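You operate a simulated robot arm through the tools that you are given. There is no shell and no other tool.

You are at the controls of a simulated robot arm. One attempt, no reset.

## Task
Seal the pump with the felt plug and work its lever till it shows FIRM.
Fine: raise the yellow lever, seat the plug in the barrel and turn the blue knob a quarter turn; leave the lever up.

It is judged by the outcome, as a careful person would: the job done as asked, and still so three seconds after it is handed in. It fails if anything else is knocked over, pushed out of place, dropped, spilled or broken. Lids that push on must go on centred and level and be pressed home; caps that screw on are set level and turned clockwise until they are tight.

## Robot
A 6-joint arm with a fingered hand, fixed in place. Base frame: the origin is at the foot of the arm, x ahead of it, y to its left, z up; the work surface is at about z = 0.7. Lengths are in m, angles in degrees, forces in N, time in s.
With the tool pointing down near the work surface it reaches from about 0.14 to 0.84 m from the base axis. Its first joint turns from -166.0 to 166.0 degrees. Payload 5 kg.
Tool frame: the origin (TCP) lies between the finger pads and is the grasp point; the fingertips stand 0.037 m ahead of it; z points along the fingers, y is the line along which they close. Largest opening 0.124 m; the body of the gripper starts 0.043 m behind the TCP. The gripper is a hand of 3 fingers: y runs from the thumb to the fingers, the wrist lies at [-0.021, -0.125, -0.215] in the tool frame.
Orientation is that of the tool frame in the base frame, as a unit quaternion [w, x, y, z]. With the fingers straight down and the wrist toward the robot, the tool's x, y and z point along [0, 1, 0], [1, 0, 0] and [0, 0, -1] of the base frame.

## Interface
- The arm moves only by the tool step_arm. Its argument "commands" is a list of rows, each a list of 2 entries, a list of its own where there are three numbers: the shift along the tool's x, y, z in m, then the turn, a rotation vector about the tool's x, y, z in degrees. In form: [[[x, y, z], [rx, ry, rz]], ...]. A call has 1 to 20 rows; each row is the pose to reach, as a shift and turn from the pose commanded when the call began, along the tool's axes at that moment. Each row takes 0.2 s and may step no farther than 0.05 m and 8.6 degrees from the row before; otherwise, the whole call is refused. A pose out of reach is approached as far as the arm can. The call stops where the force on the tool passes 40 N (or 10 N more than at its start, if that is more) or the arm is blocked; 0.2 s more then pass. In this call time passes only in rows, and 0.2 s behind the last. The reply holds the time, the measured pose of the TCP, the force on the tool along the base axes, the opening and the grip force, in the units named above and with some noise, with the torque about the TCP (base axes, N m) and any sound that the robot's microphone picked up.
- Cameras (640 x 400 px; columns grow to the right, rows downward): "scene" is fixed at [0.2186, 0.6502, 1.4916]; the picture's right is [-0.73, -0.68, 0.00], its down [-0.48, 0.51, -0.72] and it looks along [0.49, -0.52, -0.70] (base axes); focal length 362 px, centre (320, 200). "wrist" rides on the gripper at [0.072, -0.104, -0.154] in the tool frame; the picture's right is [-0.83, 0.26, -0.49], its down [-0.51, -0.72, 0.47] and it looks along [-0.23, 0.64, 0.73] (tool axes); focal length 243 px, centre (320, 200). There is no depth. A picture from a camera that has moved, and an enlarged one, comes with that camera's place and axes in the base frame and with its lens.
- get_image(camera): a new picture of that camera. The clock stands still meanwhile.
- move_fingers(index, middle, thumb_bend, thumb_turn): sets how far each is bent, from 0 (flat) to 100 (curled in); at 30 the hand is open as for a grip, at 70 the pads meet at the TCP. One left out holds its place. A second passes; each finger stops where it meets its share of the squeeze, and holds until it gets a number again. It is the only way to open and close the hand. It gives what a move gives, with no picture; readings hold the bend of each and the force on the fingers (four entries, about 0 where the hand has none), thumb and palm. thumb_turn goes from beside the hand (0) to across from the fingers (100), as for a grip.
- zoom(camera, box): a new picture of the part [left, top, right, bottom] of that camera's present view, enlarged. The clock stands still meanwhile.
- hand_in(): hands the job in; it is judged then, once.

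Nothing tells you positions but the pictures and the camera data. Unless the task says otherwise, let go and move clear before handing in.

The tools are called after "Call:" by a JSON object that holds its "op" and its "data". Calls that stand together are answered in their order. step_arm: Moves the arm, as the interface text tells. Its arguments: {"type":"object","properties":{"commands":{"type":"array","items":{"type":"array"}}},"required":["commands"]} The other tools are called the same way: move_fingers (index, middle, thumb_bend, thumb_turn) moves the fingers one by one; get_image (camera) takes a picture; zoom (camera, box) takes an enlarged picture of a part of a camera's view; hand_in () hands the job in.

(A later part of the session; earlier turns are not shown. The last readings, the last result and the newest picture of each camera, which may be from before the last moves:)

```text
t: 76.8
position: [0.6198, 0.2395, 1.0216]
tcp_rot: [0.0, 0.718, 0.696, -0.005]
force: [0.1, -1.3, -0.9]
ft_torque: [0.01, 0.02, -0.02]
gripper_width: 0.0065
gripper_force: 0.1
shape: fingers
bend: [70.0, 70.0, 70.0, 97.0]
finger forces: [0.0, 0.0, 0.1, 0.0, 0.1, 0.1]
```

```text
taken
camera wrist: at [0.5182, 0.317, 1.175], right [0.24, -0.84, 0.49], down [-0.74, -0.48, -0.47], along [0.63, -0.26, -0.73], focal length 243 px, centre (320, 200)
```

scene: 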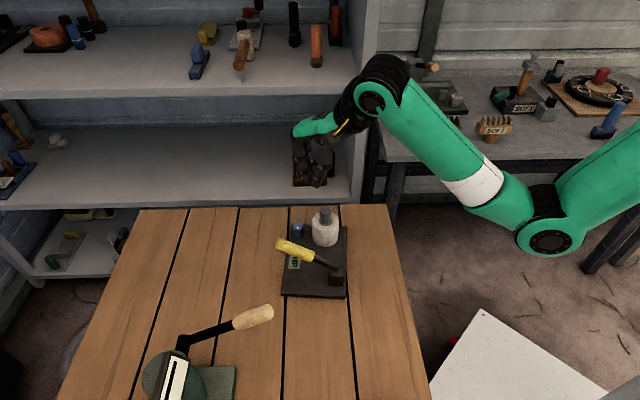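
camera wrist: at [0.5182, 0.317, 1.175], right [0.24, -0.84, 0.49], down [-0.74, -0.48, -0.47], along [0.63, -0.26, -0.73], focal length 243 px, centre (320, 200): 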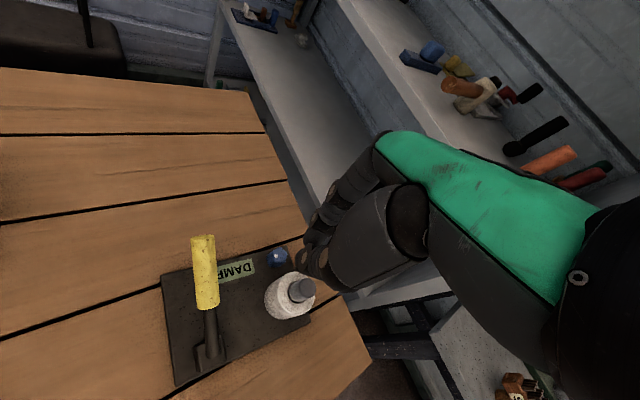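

The arm is back in a healthy pose. I'll zoom in to judge the pump's new position, the knob's dot and the display.

Call:
{"op": "zoom", "data": {"camera": "wrist", "box": [160, 220, 336, 330]}}

Call:
{"op": "zoom", "data": {"camera": "scene", "box": [270, 195, 350, 245]}}

Call:
{"op": "zoom", "data": {"camera": "scene", "box": [264, 225, 360, 305]}}

```text
3.64 times, centred on (248, 275) of wrist
camera zoom: at [0.5182, 0.317, 1.175], right [0.24, -0.84, 0.49], down [-0.74, -0.48, -0.47], along [0.63, -0.26, -0.73], focal length 882 px, centre (582, -73)
```

zoom: 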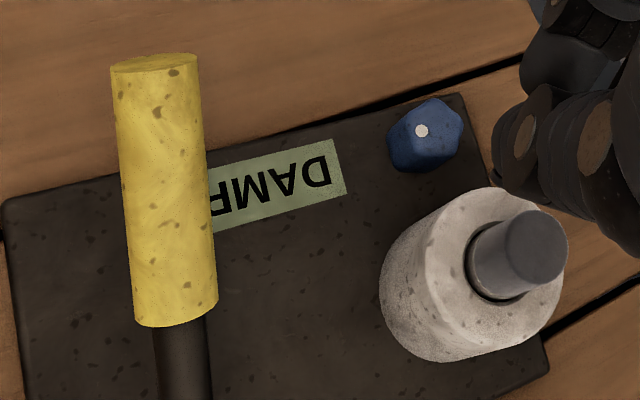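

```text
8.00 times, centred on (310, 220) of scene
camera zoom: at [0.2186, 0.6502, 1.4916], right [-0.73, -0.68, 0.0], down [-0.48, 0.51, -0.72], along [0.49, -0.52, -0.7], focal length 2895 px, centre (400, 40)
```

zoom: 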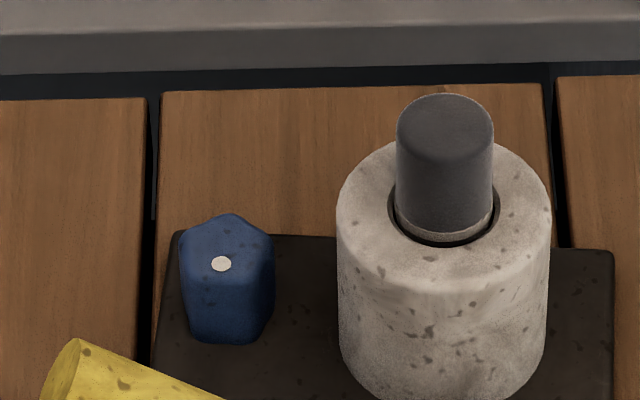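

```text
5.00 times, centred on (312, 265) of scene
camera zoom: at [0.2186, 0.6502, 1.4916], right [-0.73, -0.68, 0.0], down [-0.48, 0.51, -0.72], along [0.49, -0.52, -0.7], focal length 1809 px, centre (360, -125)
```

zoom: 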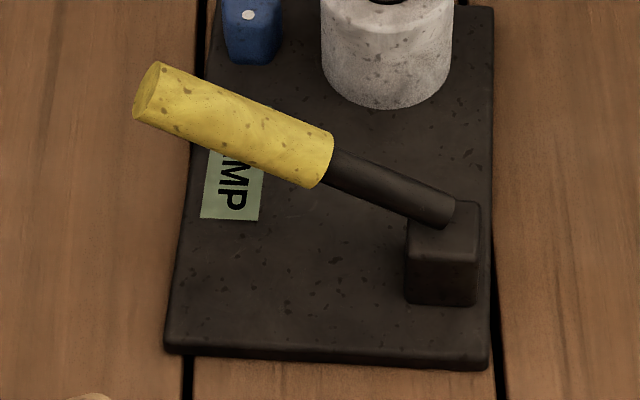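

The pump now sits about 3 cm from before: barrel near (0.653, 0.168), knob near (0.714, 0.211). The dot has turned roughly 90–100° relative to the plate. The display reads DAMP, so the lever probably needs to go fully up or be worked. I'll regrip the lever, with the hand turned square to it.

Call:
{"op": "step_arm", "data": {"commands": [[[0.0081, -0.007, 0.0033], [0, 0, 8.27]], [[0.0162, -0.0139, 0.0067], [0, 0, 16.53]], [[0.0244, -0.0209, 0.01], [0, 0, 24.8]], [[0.0325, -0.0278, 0.0133], [0, 0, 33.07]], [[0.0406, -0.0348, 0.0167], [0, 0, 41.33]], [[0.0487, -0.0417, 0.02], [0, 0, 49.6]]]}}

Call:
{"op": "move_fingers", "data": {"index": 46, "middle": 46, "thumb_bend": 46}}

Call:
{"op": "zoom", "data": {"camera": "wrist", "box": [140, 200, 340, 400]}}

```text
t: 78.2
position: [0.5908, 0.2907, 0.9923]
tcp_rot: [0.002, 0.944, 0.329, -0.001]
force: [0.1, 1.0, -0.2]
ft_torque: [0.01, -0.02, -0.01]
gripper_width: 0.0064
gripper_force: 0.0
shape: fingers
bend: [70.0, 70.0, 70.0, 97.0]
finger forces: [0.0, 0.1, 0.0, 0.0, 0.1, 0.0]
out of reach, approached as far as the arm can: row 6
```

```text
t: 79.2
position: [0.5904, 0.2915, 0.9909]
tcp_rot: [0.002, 0.944, 0.331, -0.001]
force: [-0.2, -0.3, -0.3]
ft_torque: [-0.03, 0.01, 0.0]
gripper_width: 0.0797
gripper_force: 0.1
shape: fingers
bend: [46.0, 46.0, 46.0, 97.0]
finger forces: [0.0, 0.1, 0.0, 0.0, 0.0, 0.1]
```

```text
2.00 times, centred on (240, 300) of wrist
camera zoom: at [0.5816, 0.4185, 1.1447], right [-0.49, -0.72, 0.49], down [-0.85, 0.25, -0.47], along [0.22, -0.65, -0.73], focal length 485 px, centre (480, 0)
```

zoom: 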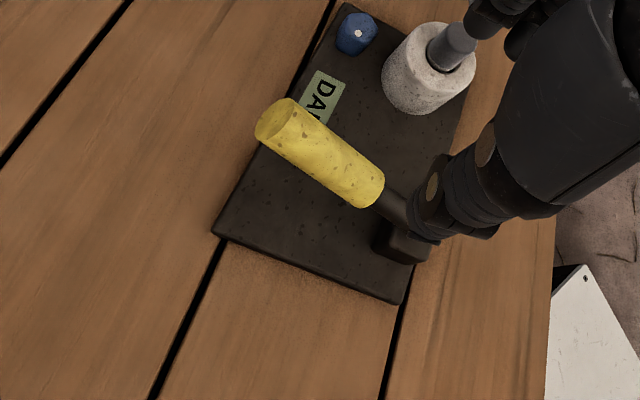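

The wrist joint limits how far the hand can yaw (about −50° here), which also explains the earlier trouble. I'll back off 5° and tilt the hand to match the raised lever.

Call:
{"op": "step_arm", "data": {"commands": [[[0, 0, 0], [0, 0, -2.5]], [[0, 0, 0], [0, 0, -5]]]}}

Call:
{"op": "get_image", "data": {"camera": "scene"}}

```text
t: 79.8
position: [0.5903, 0.2908, 0.9925]
tcp_rot: [0.001, 0.929, 0.37, -0.002]
force: [-0.3, -0.8, -0.1]
ft_torque: [0.03, 0.0, -0.01]
gripper_width: 0.0797
gripper_force: 0.1
shape: fingers
bend: [46.0, 46.0, 46.0, 97.0]
finger forces: [0.1, 0.0, 0.0, 0.1, 0.0, 0.0]
```

```text
taken
```

scene: 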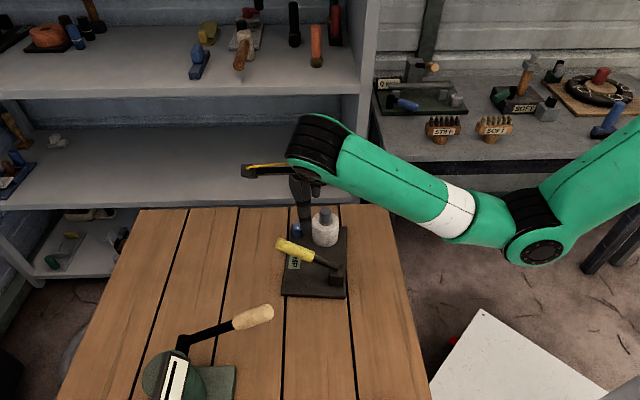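

Call:
{"op": "step_arm", "data": {"commands": [[[-0.002, -0.0004, 0.0155], [0, 7.5, 0]], [[-0.004, -0.0008, 0.031], [0, 15, 0]], [[-0.006, -0.0013, 0.0465], [0, 22.5, 0]], [[-0.0078, -0.0017, 0.0619], [0, 30, 0]]]}}

Call:
{"op": "zoom", "data": {"camera": "scene", "box": [240, 160, 368, 300]}}

Call:
{"op": "get_image", "data": {"camera": "wrist"}}

```text
t: 80.8
position: [0.584, 0.2874, 0.9314]
tcp_rot: [-0.095, 0.898, 0.358, 0.238]
force: [0.3, 0.5, 0.0]
ft_torque: [-0.02, 0.02, -0.03]
gripper_width: 0.0798
gripper_force: 0.1
shape: fingers
bend: [46.0, 46.0, 46.0, 97.0]
finger forces: [0.0, 0.1, 0.0, 0.0, 0.1, 0.0]
```

```text
2.86 times, centred on (304, 230) of scene
camera zoom: at [0.2186, 0.6502, 1.4916], right [-0.73, -0.68, 0.0], down [-0.48, 0.51, -0.72], along [0.49, -0.52, -0.7], focal length 1034 px, centre (366, 114)
```

zoom: 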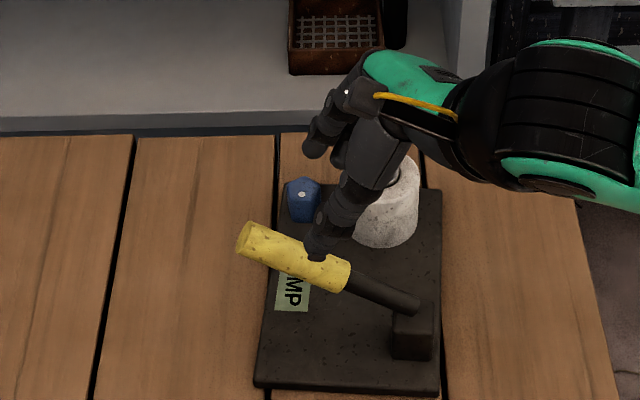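

```text
taken
camera wrist: at [0.5015, 0.3534, 1.1], right [-0.52, -0.85, 0.01], down [-0.65, 0.38, -0.66], along [0.56, -0.35, -0.75], focal length 243 px, centre (320, 200)
```

wrist: 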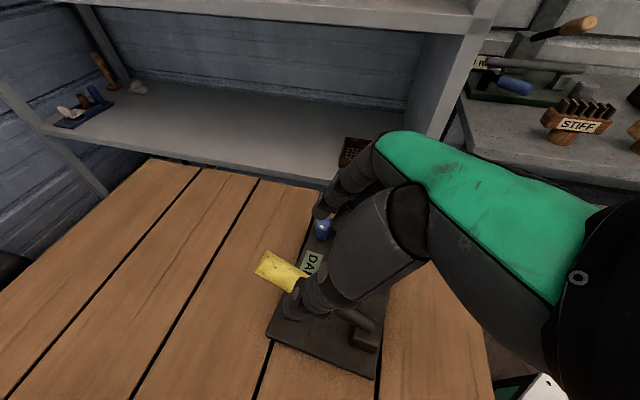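

Call:
{"op": "step_arm", "data": {"commands": [[[0, 0, 0.03], [0, 0, 0]], [[0, 0, 0.06], [0, 0, 0]], [[0, 0, 0.08], [0, 0, 0]], [[0, 0, 0.1], [0, 0, 0]]]}}

Call:
{"op": "zoom", "data": {"camera": "scene", "box": [240, 180, 368, 300]}}

Call:
{"op": "zoom", "data": {"camera": "wrist", "box": [260, 180, 420, 380]}}

```text
t: 81.8
position: [0.6193, 0.3186, 0.8421]
tcp_rot: [-0.095, 0.898, 0.358, 0.238]
force: [-0.2, -0.5, 0.9]
ft_torque: [-0.02, 0.01, 0.01]
gripper_width: 0.0795
gripper_force: 0.1
shape: fingers
bend: [46.0, 46.0, 46.0, 97.0]
finger forces: [0.1, 0.0, 0.1, 0.0, 0.0, 0.0]
```

```text
3.33 times, centred on (304, 240) of scene
camera zoom: at [0.2186, 0.6502, 1.4916], right [-0.73, -0.68, 0.0], down [-0.48, 0.51, -0.72], along [0.49, -0.52, -0.7], focal length 1206 px, centre (373, 67)
```

zoom: 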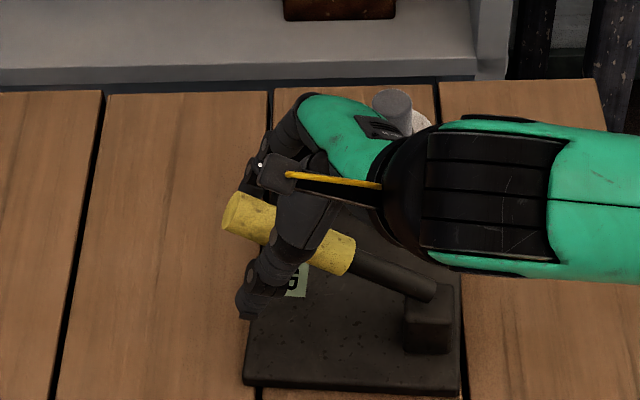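

```text
2.00 times, centred on (340, 280) of wrist
camera zoom: at [0.5364, 0.3861, 1.0118], right [-0.52, -0.85, 0.02], down [-0.65, 0.38, -0.66], along [0.56, -0.35, -0.75], focal length 485 px, centre (280, 40)
```

zoom: 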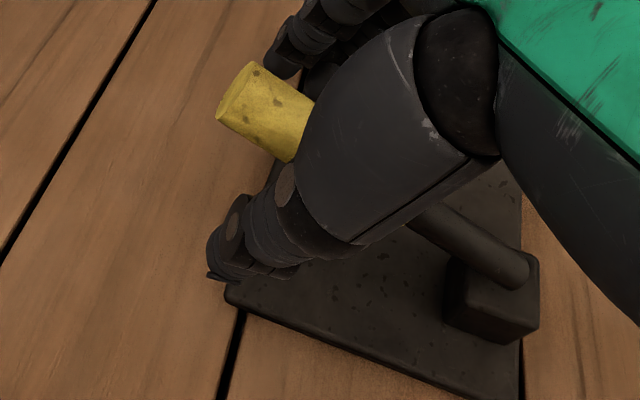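

The fingers straddle the lever cleanly. I'll close gently on it.

Call:
{"op": "move_fingers", "data": {"index": 70, "middle": 70, "thumb_bend": 69}}

Call:
{"op": "zoom", "data": {"camera": "scene", "box": [240, 180, 368, 300]}}

```text
t: 82.8
position: [0.6183, 0.3174, 0.8433]
tcp_rot: [-0.095, 0.898, 0.358, 0.238]
force: [1.9, 0.8, -0.2]
ft_torque: [-0.03, 0.0, 0.0]
gripper_width: 0.0167
gripper_force: 4.3
shape: fingers
bend: [67.0, 69.0, 67.0, 97.0]
finger forces: [4.1, 1.0, 0.1, 0.0, 3.4, 0.0]
```

```text
3.33 times, centred on (304, 240) of scene
camera zoom: at [0.2186, 0.6502, 1.4916], right [-0.73, -0.68, 0.0], down [-0.48, 0.51, -0.72], along [0.49, -0.52, -0.7], focal length 1206 px, centre (373, 67)
```

zoom: 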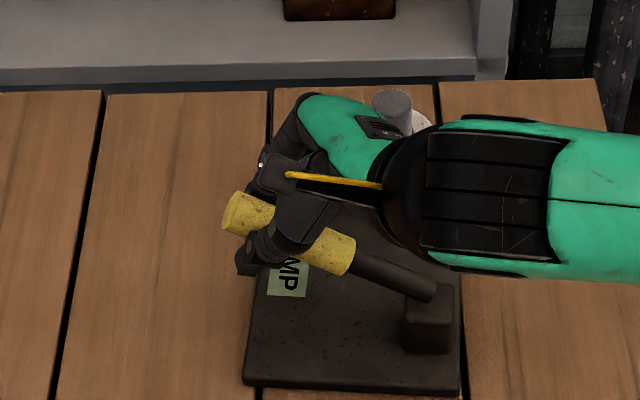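

Call:
{"op": "step_arm", "data": {"commands": [[[-0.0005, 0, -0.0045], [0, 2, 0]], [[-0.0011, 0, -0.0091], [0, 4, 0]]]}}

Call:
{"op": "zoom", "data": {"camera": "scene", "box": [240, 180, 368, 300]}}

Call:
{"op": "get_image", "data": {"camera": "wrist"}}

```text
t: 83.4
position: [0.6131, 0.3146, 0.8482]
tcp_rot: [-0.107, 0.89, 0.354, 0.267]
force: [1.4, 4.2, 0.2]
ft_torque: [-0.07, 0.09, 0.02]
gripper_width: 0.0203
gripper_force: 7.0
shape: fingers
bend: [66.0, 69.0, 65.0, 97.0]
finger forces: [4.7, 3.6, 0.0, 0.0, 6.6, 0.0]
```

```text
3.33 times, centred on (304, 240) of scene
camera zoom: at [0.2186, 0.6502, 1.4916], right [-0.73, -0.68, 0.0], down [-0.48, 0.51, -0.72], along [0.49, -0.52, -0.7], focal length 1206 px, centre (373, 67)
```

zoom: 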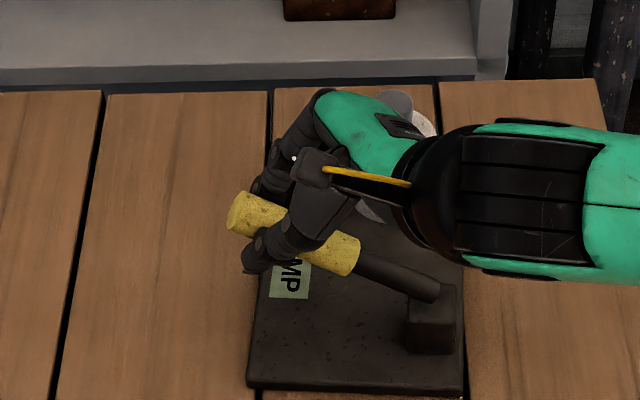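

```text
taken
camera wrist: at [0.5239, 0.3742, 1.0162], right [-0.52, -0.85, -0.05], down [-0.62, 0.41, -0.67], along [0.59, -0.32, -0.74], focal length 243 px, centre (320, 200)
```

wrist: 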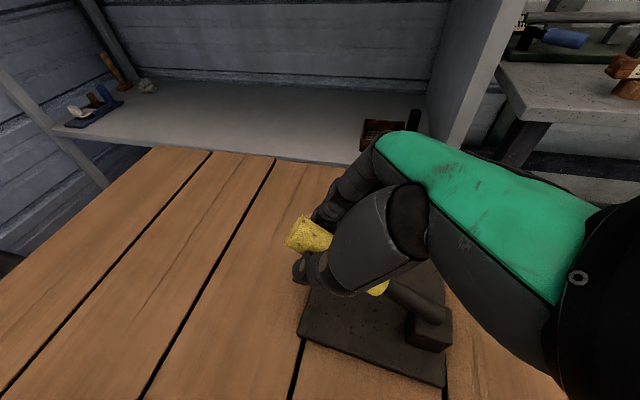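

The lever is at its upper stop, since the plate just crept 2–3 mm when I lifted further. I'll stop lifting and work it: one stroke down, watching force and display.

Call:
{"op": "step_arm", "data": {"commands": [[[0.0004, 0, 0.0183], [0, -8, 0]], [[-0.0018, 0, 0.0366], [0, -16, 0]], [[-0.0064, 0, 0.0543], [0, -24, 0]]]}}

Call:
{"op": "zoom", "data": {"camera": "scene", "box": [240, 180, 368, 300]}}

Call:
{"op": "get_image", "data": {"camera": "wrist"}}

```text
t: 84.2
position: [0.6329, 0.3332, 0.8012]
tcp_rot: [-0.031, 0.925, 0.37, 0.077]
force: [2.6, -0.4, -0.2]
ft_torque: [0.04, 0.0, 0.03]
gripper_width: 0.0166
gripper_force: 4.5
shape: fingers
bend: [67.0, 70.0, 67.0, 98.0]
finger forces: [4.3, 1.0, 0.0, 0.0, 3.4, 0.1]
```

```text
3.33 times, centred on (304, 240) of scene
camera zoom: at [0.2186, 0.6502, 1.4916], right [-0.73, -0.68, 0.0], down [-0.48, 0.51, -0.72], along [0.49, -0.52, -0.7], focal length 1206 px, centre (373, 67)
```

zoom: 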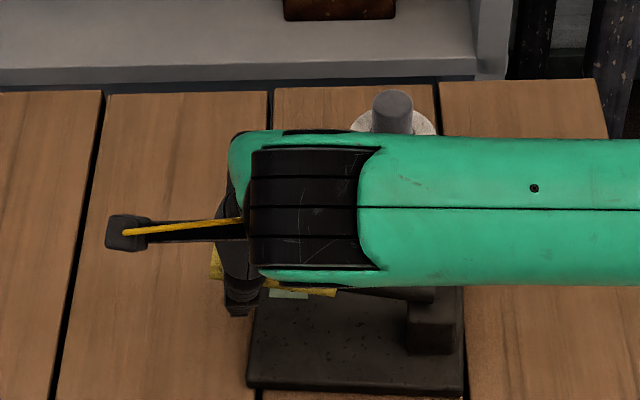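

```text
taken
camera wrist: at [0.5935, 0.4404, 0.9644], right [-0.47, -0.81, 0.35], down [-0.8, 0.23, -0.55], along [0.36, -0.54, -0.76], focal length 243 px, centre (320, 200)
```

wrist: 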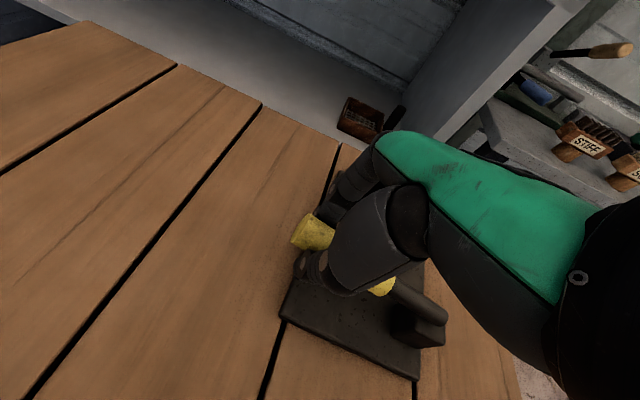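

Call:
{"op": "step_arm", "data": {"commands": [[[0.0004, 0, 0.009], [0, -4, 0]], [[0.0004, 0, 0.0183], [0, -8, 0]]]}}

Call:
{"op": "get_image", "data": {"camera": "wrist"}}

Call:
{"op": "zoom", "data": {"camera": "scene", "box": [240, 180, 368, 300]}}

```text
t: 84.8
position: [0.6347, 0.3345, 0.7828]
tcp_rot: [-0.005, 0.929, 0.37, 0.014]
force: [1.3, -1.5, 0.3]
ft_torque: [-0.03, -0.01, 0.01]
gripper_width: 0.0168
gripper_force: 4.4
shape: fingers
bend: [67.0, 70.0, 67.0, 98.0]
finger forces: [4.4, 1.0, 0.0, 0.1, 3.2, 0.0]
```

```text
taken
camera wrist: at [0.6121, 0.458, 0.9385], right [-0.43, -0.77, 0.47], down [-0.85, 0.18, -0.49], along [0.29, -0.61, -0.74], focal length 243 px, centre (320, 200)
```

wrist: 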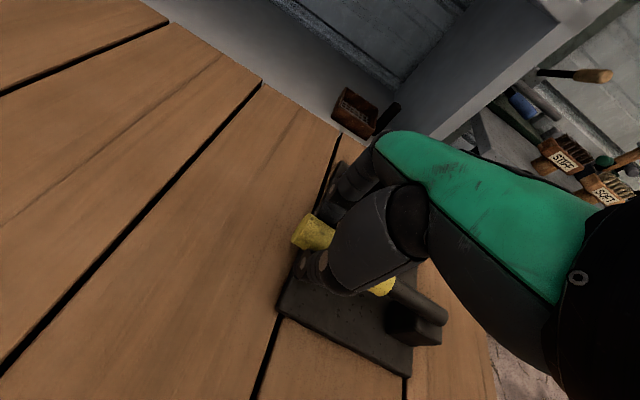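

```text
3.33 times, centred on (304, 240) of scene
camera zoom: at [0.2186, 0.6502, 1.4916], right [-0.73, -0.68, 0.0], down [-0.48, 0.51, -0.72], along [0.49, -0.52, -0.7], focal length 1206 px, centre (373, 67)
```

zoom: 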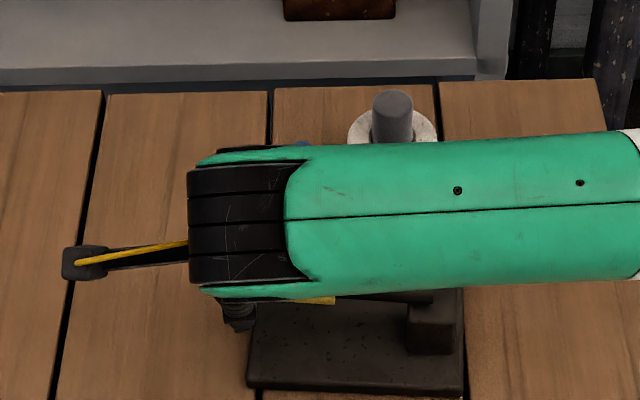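

The lever is fully down and was easy to move. Next is the up-stroke, back to just short of its stop.

Call:
{"op": "step_arm", "data": {"commands": [[[-0.003, 0, -0.0181], [0, 8, 0]], [[-0.0084, 0, -0.0356], [0, 16, 0]], [[-0.0162, 0, -0.0523], [0, 24, 0]], [[-0.0209, 0, -0.0601], [0, 28, 0]]]}}

Call:
{"op": "zoom", "data": {"camera": "scene", "box": [240, 180, 368, 300]}}

Call:
{"op": "get_image", "data": {"camera": "wrist"}}

```text
t: 85.8
position: [0.6191, 0.3188, 0.8426]
tcp_rot: [-0.096, 0.897, 0.359, 0.239]
force: [-1.4, 3.5, 0.4]
ft_torque: [0.0, 0.02, 0.04]
gripper_width: 0.0165
gripper_force: 4.2
shape: fingers
bend: [68.0, 70.0, 66.0, 97.0]
finger forces: [2.6, 0.6, 0.1, 0.0, 5.3, 0.0]
```

```text
3.33 times, centred on (304, 240) of scene
camera zoom: at [0.2186, 0.6502, 1.4916], right [-0.73, -0.68, 0.0], down [-0.48, 0.51, -0.72], along [0.49, -0.52, -0.7], focal length 1206 px, centre (373, 67)
```

zoom: 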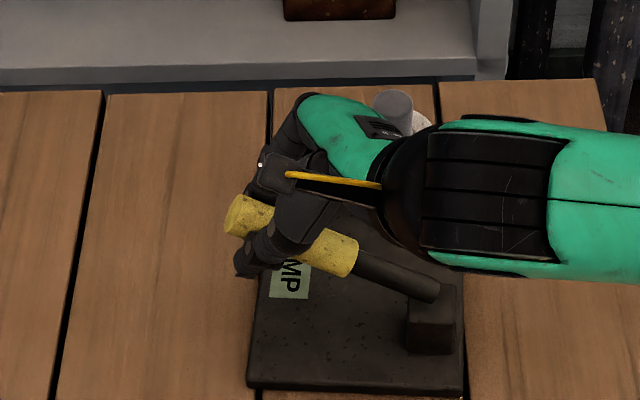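

```text
taken
camera wrist: at [0.5364, 0.386, 1.0119], right [-0.52, -0.85, 0.01], down [-0.65, 0.38, -0.66], along [0.56, -0.35, -0.75], focal length 243 px, centre (320, 200)
```

wrist: 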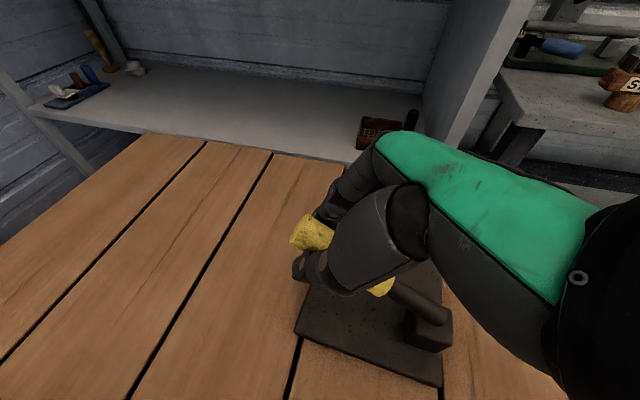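

The lever is back up with the pump unmoved, but it still reads DAMP. I suspect the knob angle now, since the drag may have over-turned it. I'll release the lever, back out and inspect the knob from above.

Call:
{"op": "move_fingers", "data": {"index": 60, "middle": 60, "thumb_bend": 60}}

Call:
{"op": "move_fingers", "data": {"index": 42, "middle": 42, "thumb_bend": 42}}

Call:
{"op": "step_arm", "data": {"commands": [[[0, 0, -0.03], [0, 0, 0]], [[0, 0, -0.07], [0, 0, 0]], [[0, 0, -0.11], [0, 0, 0]], [[0, 0, -0.13], [0, -7.5, 0]], [[0, 0, -0.14], [0, -15, 0]], [[0, 0, -0.15], [0, -22.5, 0]], [[0, 0, -0.15], [0, -30, 0]]]}}

Call:
{"op": "zoom", "data": {"camera": "scene", "box": [256, 190, 368, 300]}}

Call:
{"op": "get_image", "data": {"camera": "wrist"}}

```text
t: 86.8
position: [0.6188, 0.3191, 0.8419]
tcp_rot: [-0.095, 0.898, 0.358, 0.238]
force: [-0.1, -1.1, 0.0]
ft_torque: [0.02, 0.0, 0.01]
gripper_width: 0.0363
gripper_force: 0.1
shape: fingers
bend: [60.0, 60.0, 60.0, 97.0]
finger forces: [0.0, 0.0, 0.0, 0.0, 0.1, 0.0]
```

```text
t: 87.8
position: [0.6195, 0.3192, 0.842]
tcp_rot: [-0.094, 0.898, 0.358, 0.238]
force: [-0.3, -0.4, -0.2]
ft_torque: [-0.04, 0.01, -0.01]
gripper_width: 0.0917
gripper_force: 0.1
shape: fingers
bend: [42.0, 42.0, 42.0, 97.0]
finger forces: [0.0, 0.1, 0.0, 0.0, 0.1, 0.1]
```

```text
t: 89.4
position: [0.5649, 0.2677, 0.9744]
tcp_rot: [0.001, 0.929, 0.371, -0.004]
force: [0.0, -0.5, -0.7]
ft_torque: [-0.01, -0.02, 0.0]
gripper_width: 0.0919
gripper_force: 0.0
shape: fingers
bend: [42.0, 42.0, 42.0, 97.0]
finger forces: [0.0, 0.0, 0.1, 0.1, 0.1, 0.0]
```

```text
3.64 times, centred on (312, 245) of scene
camera zoom: at [0.2186, 0.6502, 1.4916], right [-0.73, -0.68, 0.0], down [-0.48, 0.51, -0.72], along [0.49, -0.52, -0.7], focal length 1316 px, centre (349, 36)
```

zoom: 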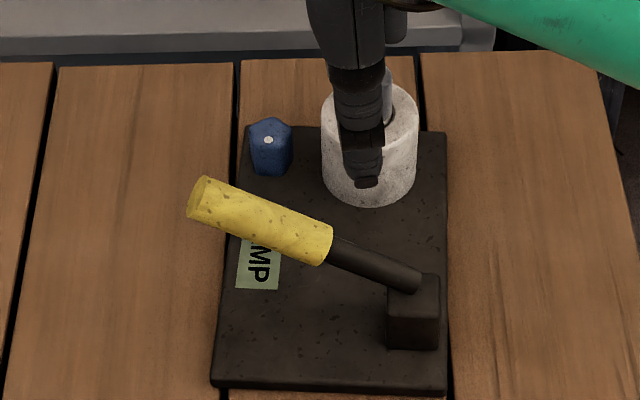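

```text
taken
camera wrist: at [0.5461, 0.3947, 1.1266], right [-0.42, -0.76, 0.5], down [-0.87, 0.17, -0.47], along [0.27, -0.63, -0.73], focal length 243 px, centre (320, 200)
```

wrist: 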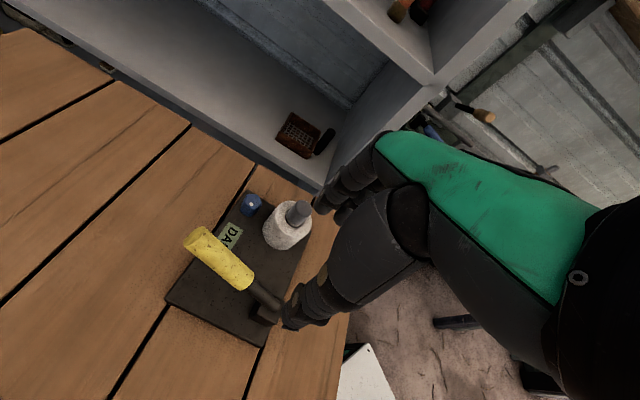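

Call:
{"op": "step_arm", "data": {"commands": [[[-0.0026, 0.0136, 0.0067], [0, 0, -7.77]], [[-0.0051, 0.0273, 0.0133], [0, 0, -15.53]], [[-0.0077, 0.0409, 0.02], [0, 0, -23.3]], [[-0.0103, 0.0545, 0.0267], [0, 0, -31.07]], [[-0.0128, 0.0682, 0.0333], [0, 0, -38.83]], [[-0.0154, 0.0818, 0.035], [0, 0, -46.6]]]}}

Call:
{"op": "get_image", "data": {"camera": "wrist"}}

Call:
{"op": "zoom", "data": {"camera": "scene", "box": [280, 205, 328, 240]}}

```text
t: 90.8
position: [0.6103, 0.1988, 0.9386]
tcp_rot: [0.0, 0.706, 0.709, -0.002]
force: [-0.6, 0.0, -0.2]
ft_torque: [0.0, 0.0, -0.03]
gripper_width: 0.0921
gripper_force: 0.0
shape: fingers
bend: [42.0, 42.0, 42.0, 97.0]
finger forces: [0.0, 0.0, 0.0, 0.0, 0.0, 0.0]
```

```text
taken
camera wrist: at [0.5058, 0.2719, 1.0916], right [0.27, -0.83, 0.49], down [-0.72, -0.51, -0.47], along [0.64, -0.23, -0.73], focal length 243 px, centre (320, 200)
```

wrist: 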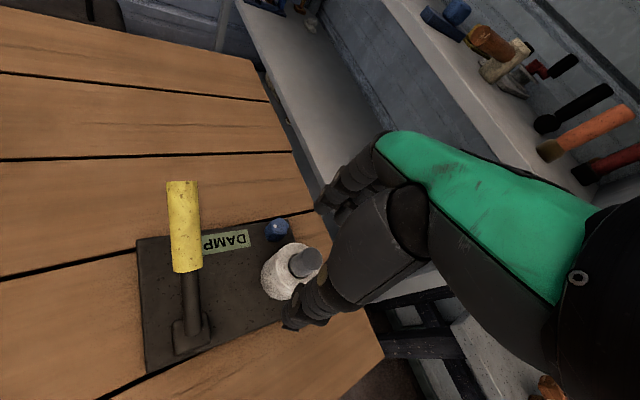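

```text
11.43 times, centred on (304, 222) of scene
camera zoom: at [0.2186, 0.6502, 1.4916], right [-0.73, -0.68, 0.0], down [-0.48, 0.51, -0.72], along [0.49, -0.52, -0.7], focal length 4136 px, centre (503, -57)
```

zoom: 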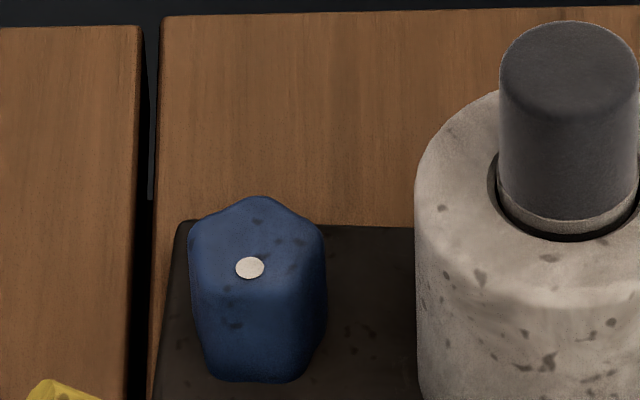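

Call:
{"op": "zoom", "data": {"camera": "wrist", "box": [240, 205, 320, 255]}}

Call:
{"op": "zoom", "data": {"camera": "wrist", "box": [130, 170, 330, 370]}}

```text
8.00 times, centred on (280, 230) of wrist
camera zoom: at [0.5058, 0.2719, 1.0916], right [0.27, -0.83, 0.49], down [-0.72, -0.51, -0.47], along [0.64, -0.23, -0.73], focal length 1941 px, centre (640, -40)
```

zoom: 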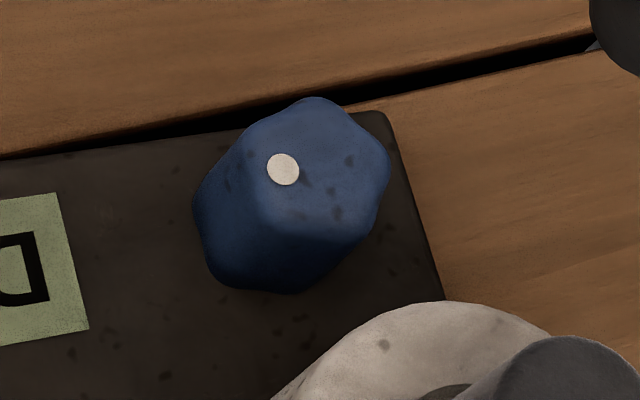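

```text
2.00 times, centred on (230, 270) of wrist
camera zoom: at [0.5058, 0.2719, 1.0916], right [0.27, -0.83, 0.49], down [-0.72, -0.51, -0.47], along [0.64, -0.23, -0.73], focal length 485 px, centre (500, 60)
```

zoom: 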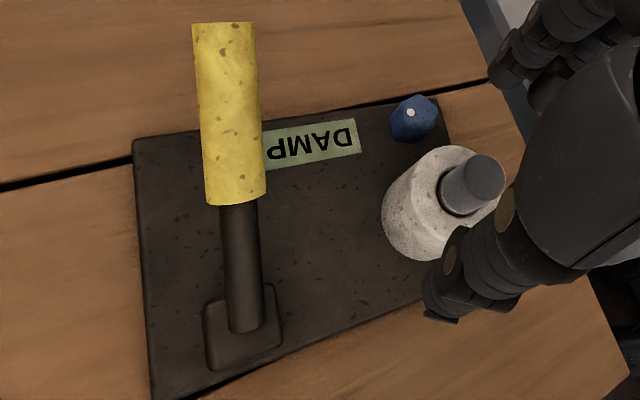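

The plug and lever look right. The dot is now at about 120° in base axes, where a quarter turn should put it at about 148°. So the drag over-turned the knob by roughly 25–30°, and I'll regrip it and turn it back, watching the display.

Call:
{"op": "step_arm", "data": {"commands": [[[0.0026, 0.0205, 0], [0, 0, 7.6]], [[0.0052, 0.0409, 0], [0, 0, 15.2]], [[0.0077, 0.0614, 0.01], [0, 0, 22.8]], [[0.0103, 0.0818, 0.02], [0, 0, 30.4]], [[0.0129, 0.1023, 0.03], [0, 0, 38]]]}}

Call:
{"op": "move_fingers", "data": {"index": 50, "middle": 50, "thumb_bend": 50}}

Call:
{"op": "zoom", "data": {"camera": "scene", "box": [256, 170, 352, 245]}}

Call:
{"op": "get_image", "data": {"camera": "wrist"}}

```text
t: 92.0
position: [0.7125, 0.2111, 0.9087]
tcp_rot: [0.001, 0.899, 0.437, -0.003]
force: [0.8, -0.3, -0.7]
ft_torque: [0.03, 0.02, 0.0]
gripper_width: 0.0922
gripper_force: 0.2
shape: fingers
bend: [42.0, 42.0, 42.0, 97.0]
finger forces: [0.1, 0.0, 0.0, 0.1, 0.0, 0.0]
```

```text
t: 93.0
position: [0.7123, 0.2119, 0.9082]
tcp_rot: [0.001, 0.898, 0.439, -0.002]
force: [0.9, 0.0, -1.0]
ft_torque: [-0.01, 0.01, 0.01]
gripper_width: 0.0683
gripper_force: 0.1
shape: fingers
bend: [50.0, 50.0, 50.0, 97.0]
finger forces: [0.0, 0.0, 0.0, 0.0, 0.0, 0.0]
```

```text
5.33 times, centred on (304, 208) of scene
camera zoom: at [0.2186, 0.6502, 1.4916], right [-0.73, -0.68, 0.0], down [-0.48, 0.51, -0.72], along [0.49, -0.52, -0.7], focal length 1930 px, centre (405, 160)
```

zoom: 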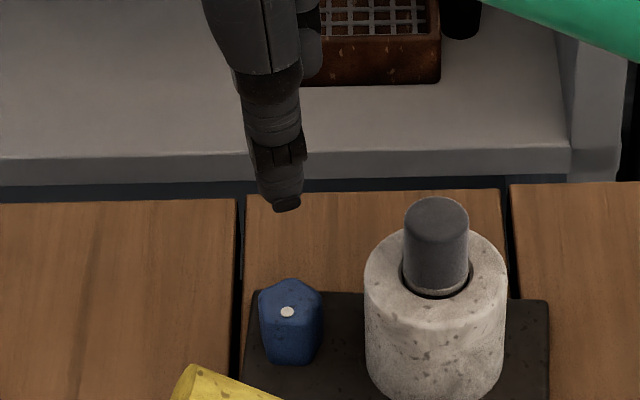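

```text
taken
camera wrist: at [0.6739, 0.334, 1.0609], right [-0.3, -0.81, 0.5], down [-0.88, 0.04, -0.47], along [0.36, -0.58, -0.73], focal length 243 px, centre (320, 200)
```

wrist: 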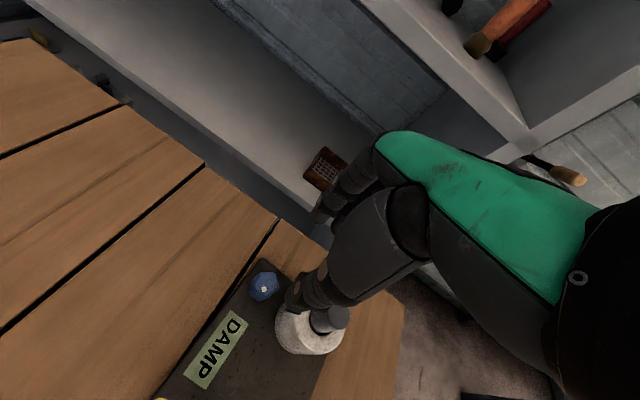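

Call:
{"op": "step_arm", "data": {"commands": [[[0, 0, 0.04], [0, 0, 0]], [[0, 0, 0.08], [0, 0, 0]], [[0, 0, 0.105], [0, 0, 0]], [[0, 0, 0.12], [0, 0, 0]], [[0, 0, 0.13], [0, 0, 0]]]}}

Call:
{"op": "zoom", "data": {"camera": "scene", "box": [256, 180, 352, 255]}}

Call:
{"op": "zoom", "data": {"camera": "wrist", "box": [220, 200, 360, 340]}}

```text
t: 94.2
position: [0.7111, 0.2107, 0.7785]
tcp_rot: [0.001, 0.898, 0.439, -0.002]
force: [0.0, -0.6, -0.5]
ft_torque: [0.0, -0.01, -0.02]
gripper_width: 0.0685
gripper_force: 0.0
shape: fingers
bend: [50.0, 50.0, 50.0, 97.0]
finger forces: [0.1, 0.0, 0.1, 0.0, 0.0, 0.1]
```

```text
5.33 times, centred on (304, 218) of scene
camera zoom: at [0.2186, 0.6502, 1.4916], right [-0.73, -0.68, 0.0], down [-0.48, 0.51, -0.72], along [0.49, -0.52, -0.7], focal length 1930 px, centre (405, 107)
```

zoom: 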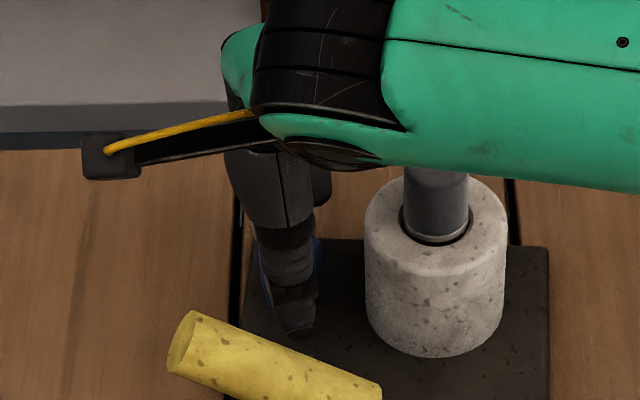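

```text
2.86 times, centred on (290, 270) of wrist
camera zoom: at [0.6733, 0.3328, 0.9321], right [-0.3, -0.81, 0.5], down [-0.88, 0.04, -0.47], along [0.36, -0.58, -0.73], focal length 693 px, centre (406, 0)
```

zoom: 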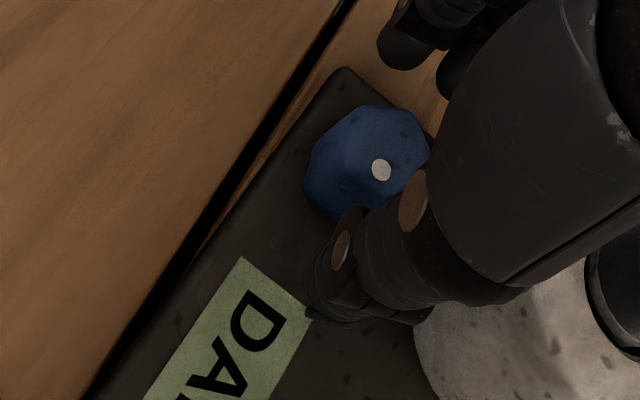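

The knob sits between the open fingers and the barrel is clear. Closing on it.

Call:
{"op": "move_fingers", "data": {"index": 69, "middle": 69, "thumb_bend": 69}}

Call:
{"op": "zoom", "data": {"camera": "wrist", "box": [220, 200, 360, 340]}}

```text
t: 95.2
position: [0.7112, 0.2093, 0.7786]
tcp_rot: [0.001, 0.899, 0.439, -0.002]
force: [5.3, -4.3, 0.6]
ft_torque: [-0.14, -0.14, 0.06]
gripper_width: 0.0326
gripper_force: 10.3
shape: fingers
bend: [61.0, 66.0, 63.0, 97.0]
finger forces: [8.9, 4.1, 0.0, 0.1, 7.6, 0.1]
```

```text
2.86 times, centred on (290, 270) of wrist
camera zoom: at [0.6734, 0.3326, 0.9319], right [-0.3, -0.81, 0.5], down [-0.88, 0.04, -0.47], along [0.36, -0.58, -0.73], focal length 693 px, centre (406, 0)
```

zoom: 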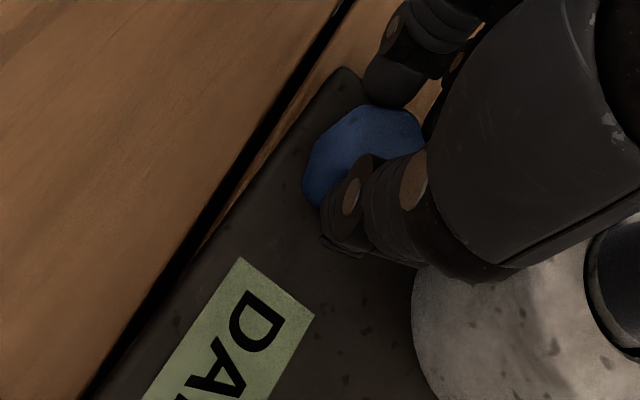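

Turning counter-clockwise in small steps, checking the display.

Call:
{"op": "step_arm", "data": {"commands": [[[0, 0.0005, 0], [0, 0, -5]], [[0, 0.0005, 0], [0, 0, -10]], [[0, 0.0005, 0], [0, 0, -14]]]}}

Call:
{"op": "get_image", "data": {"camera": "wrist"}}

Call:
{"op": "zoom", "data": {"camera": "scene", "box": [256, 190, 352, 265]}}

```text
t: 96.0
position: [0.7112, 0.2107, 0.7783]
tcp_rot: [0.001, 0.838, 0.545, -0.003]
force: [2.0, -8.1, 6.6]
ft_torque: [-0.23, -0.07, -0.02]
gripper_width: 0.0323
gripper_force: 11.2
shape: fingers
bend: [61.0, 66.0, 63.0, 97.0]
finger forces: [7.8, 6.7, 0.0, 0.0, 9.0, 0.0]
```

```text
taken
camera wrist: at [0.6457, 0.3197, 0.9314], right [-0.1, -0.86, 0.5], down [-0.87, -0.17, -0.47], along [0.49, -0.47, -0.73], focal length 243 px, centre (320, 200)
```

wrist: 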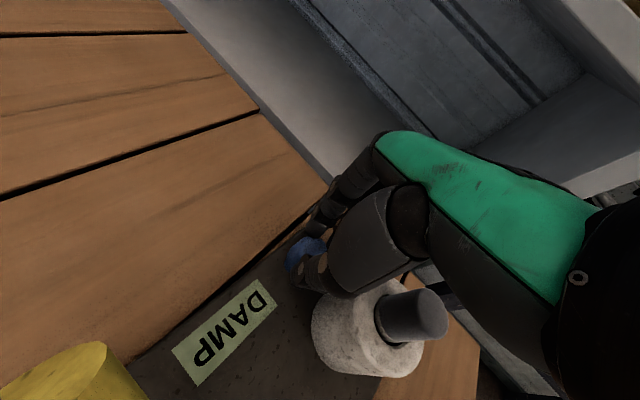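

```text
5.33 times, centred on (304, 228) of scene
camera zoom: at [0.2186, 0.6502, 1.4916], right [-0.73, -0.68, 0.0], down [-0.48, 0.51, -0.72], along [0.49, -0.52, -0.7], focal length 1930 px, centre (405, 53)
```

zoom: 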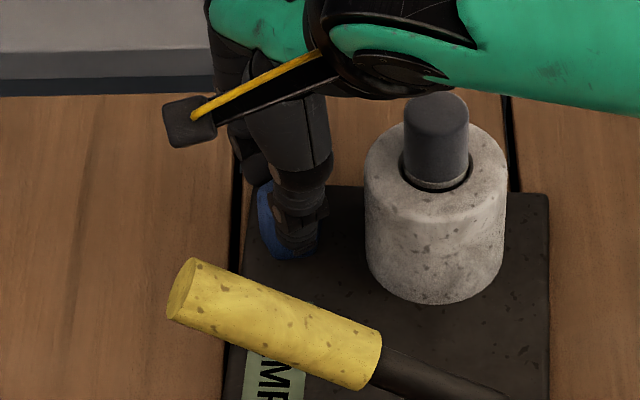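

Call:
{"op": "step_arm", "data": {"commands": [[[0, 0.0005, 0], [0, 0, -5]], [[0, 0.0005, 0], [0, 0, -10]], [[0, 0.0005, 0], [0, 0, -14]]]}}

Call:
{"op": "get_image", "data": {"camera": "wrist"}}

Call:
{"op": "zoom", "data": {"camera": "scene", "box": [256, 190, 352, 265]}}

```text
t: 96.8
position: [0.712, 0.2104, 0.7783]
tcp_rot: [0.001, 0.766, 0.643, -0.002]
force: [3.2, -8.6, 5.2]
ft_torque: [-0.26, -0.08, -0.01]
gripper_width: 0.0322
gripper_force: 12.7
shape: fingers
bend: [62.0, 66.0, 63.0, 97.0]
finger forces: [7.2, 7.5, 0.1, 0.1, 9.2, 0.0]
```

```text
taken
camera wrist: at [0.622, 0.3006, 0.9314], right [0.12, -0.86, 0.5], down [-0.8, -0.38, -0.47], along [0.59, -0.34, -0.73], focal length 243 px, centre (320, 200)
```

wrist: 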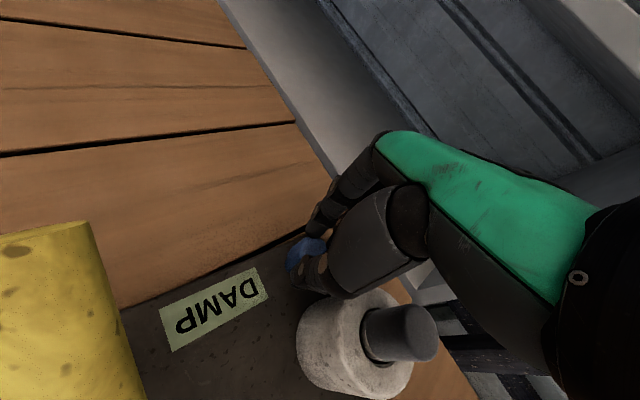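

```text
5.33 times, centred on (304, 228) of scene
camera zoom: at [0.2186, 0.6502, 1.4916], right [-0.73, -0.68, 0.0], down [-0.48, 0.51, -0.72], along [0.49, -0.52, -0.7], focal length 1930 px, centre (405, 53)
```

zoom: 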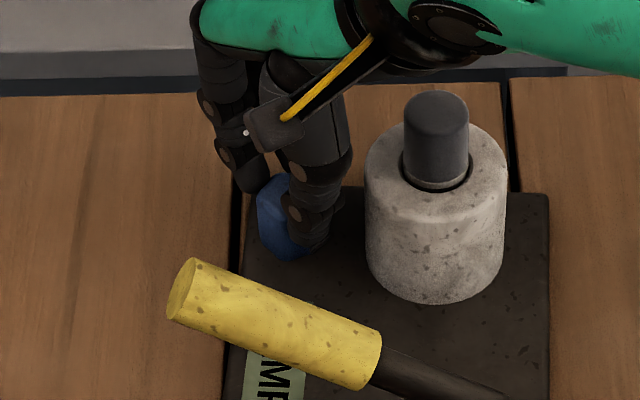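

Still DAMP at what should be about 90°. The plug's ring is still ~4 mm above the rim and the plug crept 2 mm under my last hard push, so it may not be fully home. I'll release the knob here, back off and check both.

Call:
{"op": "move_fingers", "data": {"index": 50, "middle": 50, "thumb_bend": 50}}

Call:
{"op": "step_arm", "data": {"commands": [[[0, 0, -0.03], [0, 0, 0]], [[0, 0, -0.07], [0, 0, 0]], [[0, -0.03, -0.11], [0, 0, 0]], [[0, -0.07, -0.14], [0, 0, -4]], [[0, -0.1, -0.15], [0, 0, -8]]]}}

Call:
{"op": "get_image", "data": {"camera": "wrist"}}

Call:
{"op": "zoom", "data": {"camera": "scene", "box": [280, 205, 328, 240]}}

```text
t: 97.8
position: [0.7116, 0.2098, 0.7779]
tcp_rot: [0.0, 0.765, 0.644, -0.002]
force: [0.2, 0.6, -0.2]
ft_torque: [0.01, 0.03, -0.02]
gripper_width: 0.067
gripper_force: 0.1
shape: fingers
bend: [50.0, 50.0, 50.0, 97.0]
finger forces: [0.0, 0.0, 0.1, 0.0, 0.0, 0.0]
```

```text
t: 99.0
position: [0.6141, 0.2267, 0.9285]
tcp_rot: [0.0, 0.719, 0.695, -0.003]
force: [-0.5, 0.1, -0.8]
ft_torque: [0.01, -0.02, 0.04]
gripper_width: 0.0672
gripper_force: 0.0
shape: fingers
bend: [50.0, 50.0, 50.0, 97.0]
finger forces: [0.0, 0.0, 0.1, 0.0, 0.0, 0.0]
```

```text
taken
camera wrist: at [0.5115, 0.3045, 1.0813], right [0.24, -0.84, 0.49], down [-0.74, -0.48, -0.47], along [0.63, -0.26, -0.73], focal length 243 px, centre (320, 200)
```

wrist: 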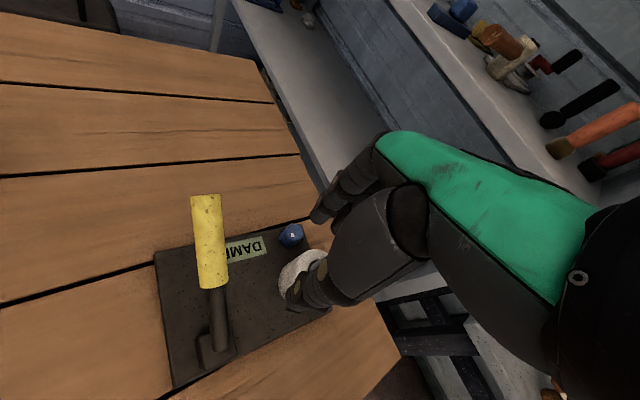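

```text
11.43 times, centred on (304, 222) of scene
camera zoom: at [0.2186, 0.6502, 1.4916], right [-0.73, -0.68, 0.0], down [-0.48, 0.51, -0.72], along [0.49, -0.52, -0.7], focal length 4136 px, centre (503, -57)
```

zoom: 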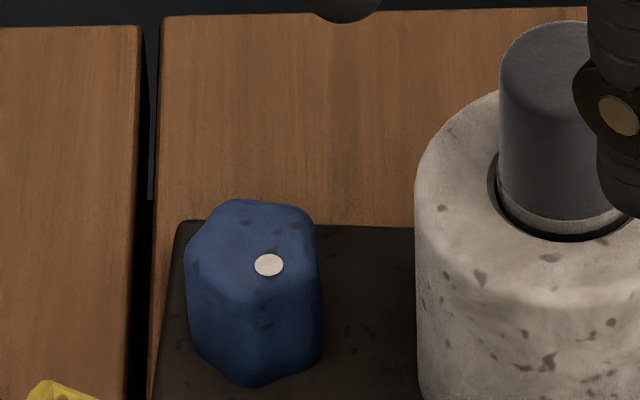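

The dot now sits at about 160° (≈80° turned), so the knob passed through 90° while still reading DAMP. The plug is the likely culprit. I'll close the fingertips and press straight down on its top.

Call:
{"op": "move_fingers", "data": {"index": 71, "middle": 71, "thumb_bend": 71}}

Call:
{"op": "step_arm", "data": {"commands": [[[-0.03, 0.0195, 0], [0, 0, 0]], [[-0.0598, 0.039, 0], [0, 0, 0]]]}}

Call:
{"op": "zoom", "data": {"camera": "scene", "box": [280, 165, 360, 240]}}

Call:
{"op": "zoom", "data": {"camera": "wrist", "box": [210, 200, 370, 320]}}

```text
t: 100.0
position: [0.6138, 0.2269, 0.9276]
tcp_rot: [-0.001, 0.719, 0.695, -0.003]
force: [-1.0, 0.6, -0.3]
ft_torque: [0.02, 0.0, -0.02]
gripper_width: 0.0037
gripper_force: 0.0
shape: fingers
bend: [71.0, 71.0, 71.0, 97.0]
finger forces: [0.0, 0.1, 0.1, 0.0, 0.0, 0.1]
```

```text
t: 100.6
position: [0.6506, 0.1675, 0.9279]
tcp_rot: [0.001, 0.719, 0.695, -0.003]
force: [-0.4, 0.3, -0.8]
ft_torque: [-0.01, -0.02, 0.02]
gripper_width: 0.0037
gripper_force: 0.0
shape: fingers
bend: [71.0, 71.0, 71.0, 97.0]
finger forces: [0.1, 0.0, 0.1, 0.0, 0.0, 0.1]
```

```text
5.33 times, centred on (320, 202) of scene
camera zoom: at [0.2186, 0.6502, 1.4916], right [-0.73, -0.68, 0.0], down [-0.48, 0.51, -0.72], along [0.49, -0.52, -0.7], focal length 1930 px, centre (320, 187)
```

zoom: 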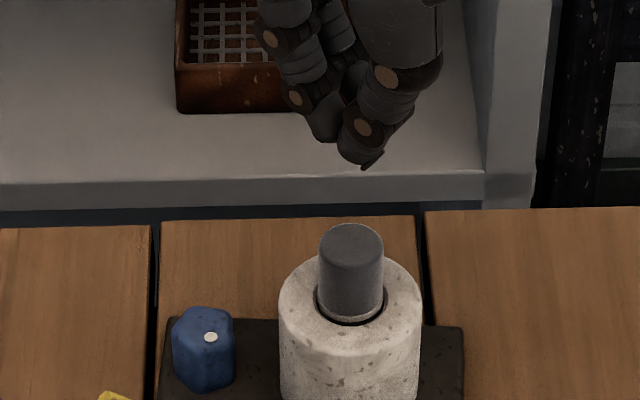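

```text
3.33 times, centred on (290, 260) of wrist
camera zoom: at [0.5482, 0.2448, 1.0808], right [0.24, -0.84, 0.49], down [-0.74, -0.48, -0.47], along [0.63, -0.26, -0.73], focal length 809 px, centre (420, 0)
```

zoom: 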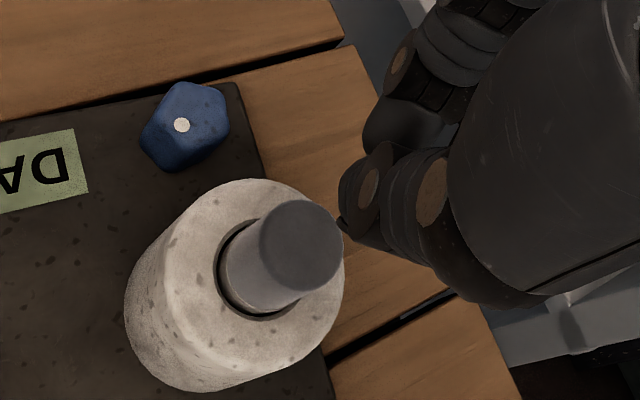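

The tip cluster is centred over the plug. Descending until contact.

Call:
{"op": "step_arm", "data": {"commands": [[[-0.002, 0, 0.03], [0, 0, 0]], [[-0.002, 0, 0.045], [0, 0, 0]], [[-0.002, 0, 0.055], [0, 0, 0]]]}}

Call:
{"op": "zoom", "data": {"camera": "scene", "box": [280, 165, 360, 240]}}

Call:
{"op": "zoom", "data": {"camera": "wrist", "box": [210, 200, 370, 320]}}

```text
t: 101.4
position: [0.6501, 0.1654, 0.8728]
tcp_rot: [0.0, 0.719, 0.695, -0.003]
force: [0.7, -0.4, 1.0]
ft_torque: [0.0, 0.01, 0.0]
gripper_width: 0.0035
gripper_force: 0.1
shape: fingers
bend: [71.0, 71.0, 71.0, 97.0]
finger forces: [0.0, 0.1, 0.0, 0.1, 0.1, 0.1]
```

```text
5.33 times, centred on (320, 202) of scene
camera zoom: at [0.2186, 0.6502, 1.4916], right [-0.73, -0.68, 0.0], down [-0.48, 0.51, -0.72], along [0.49, -0.52, -0.7], focal length 1930 px, centre (320, 187)
```

zoom: 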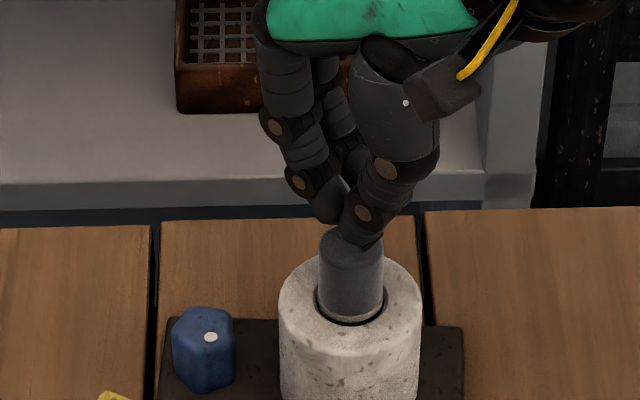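

```text
3.33 times, centred on (290, 260) of wrist
camera zoom: at [0.5486, 0.2427, 1.0262], right [0.23, -0.84, 0.49], down [-0.74, -0.48, -0.47], along [0.63, -0.26, -0.73], focal length 809 px, centre (420, 0)
```

zoom: 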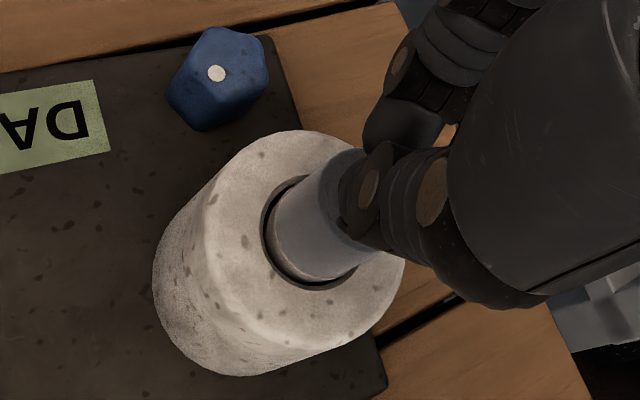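

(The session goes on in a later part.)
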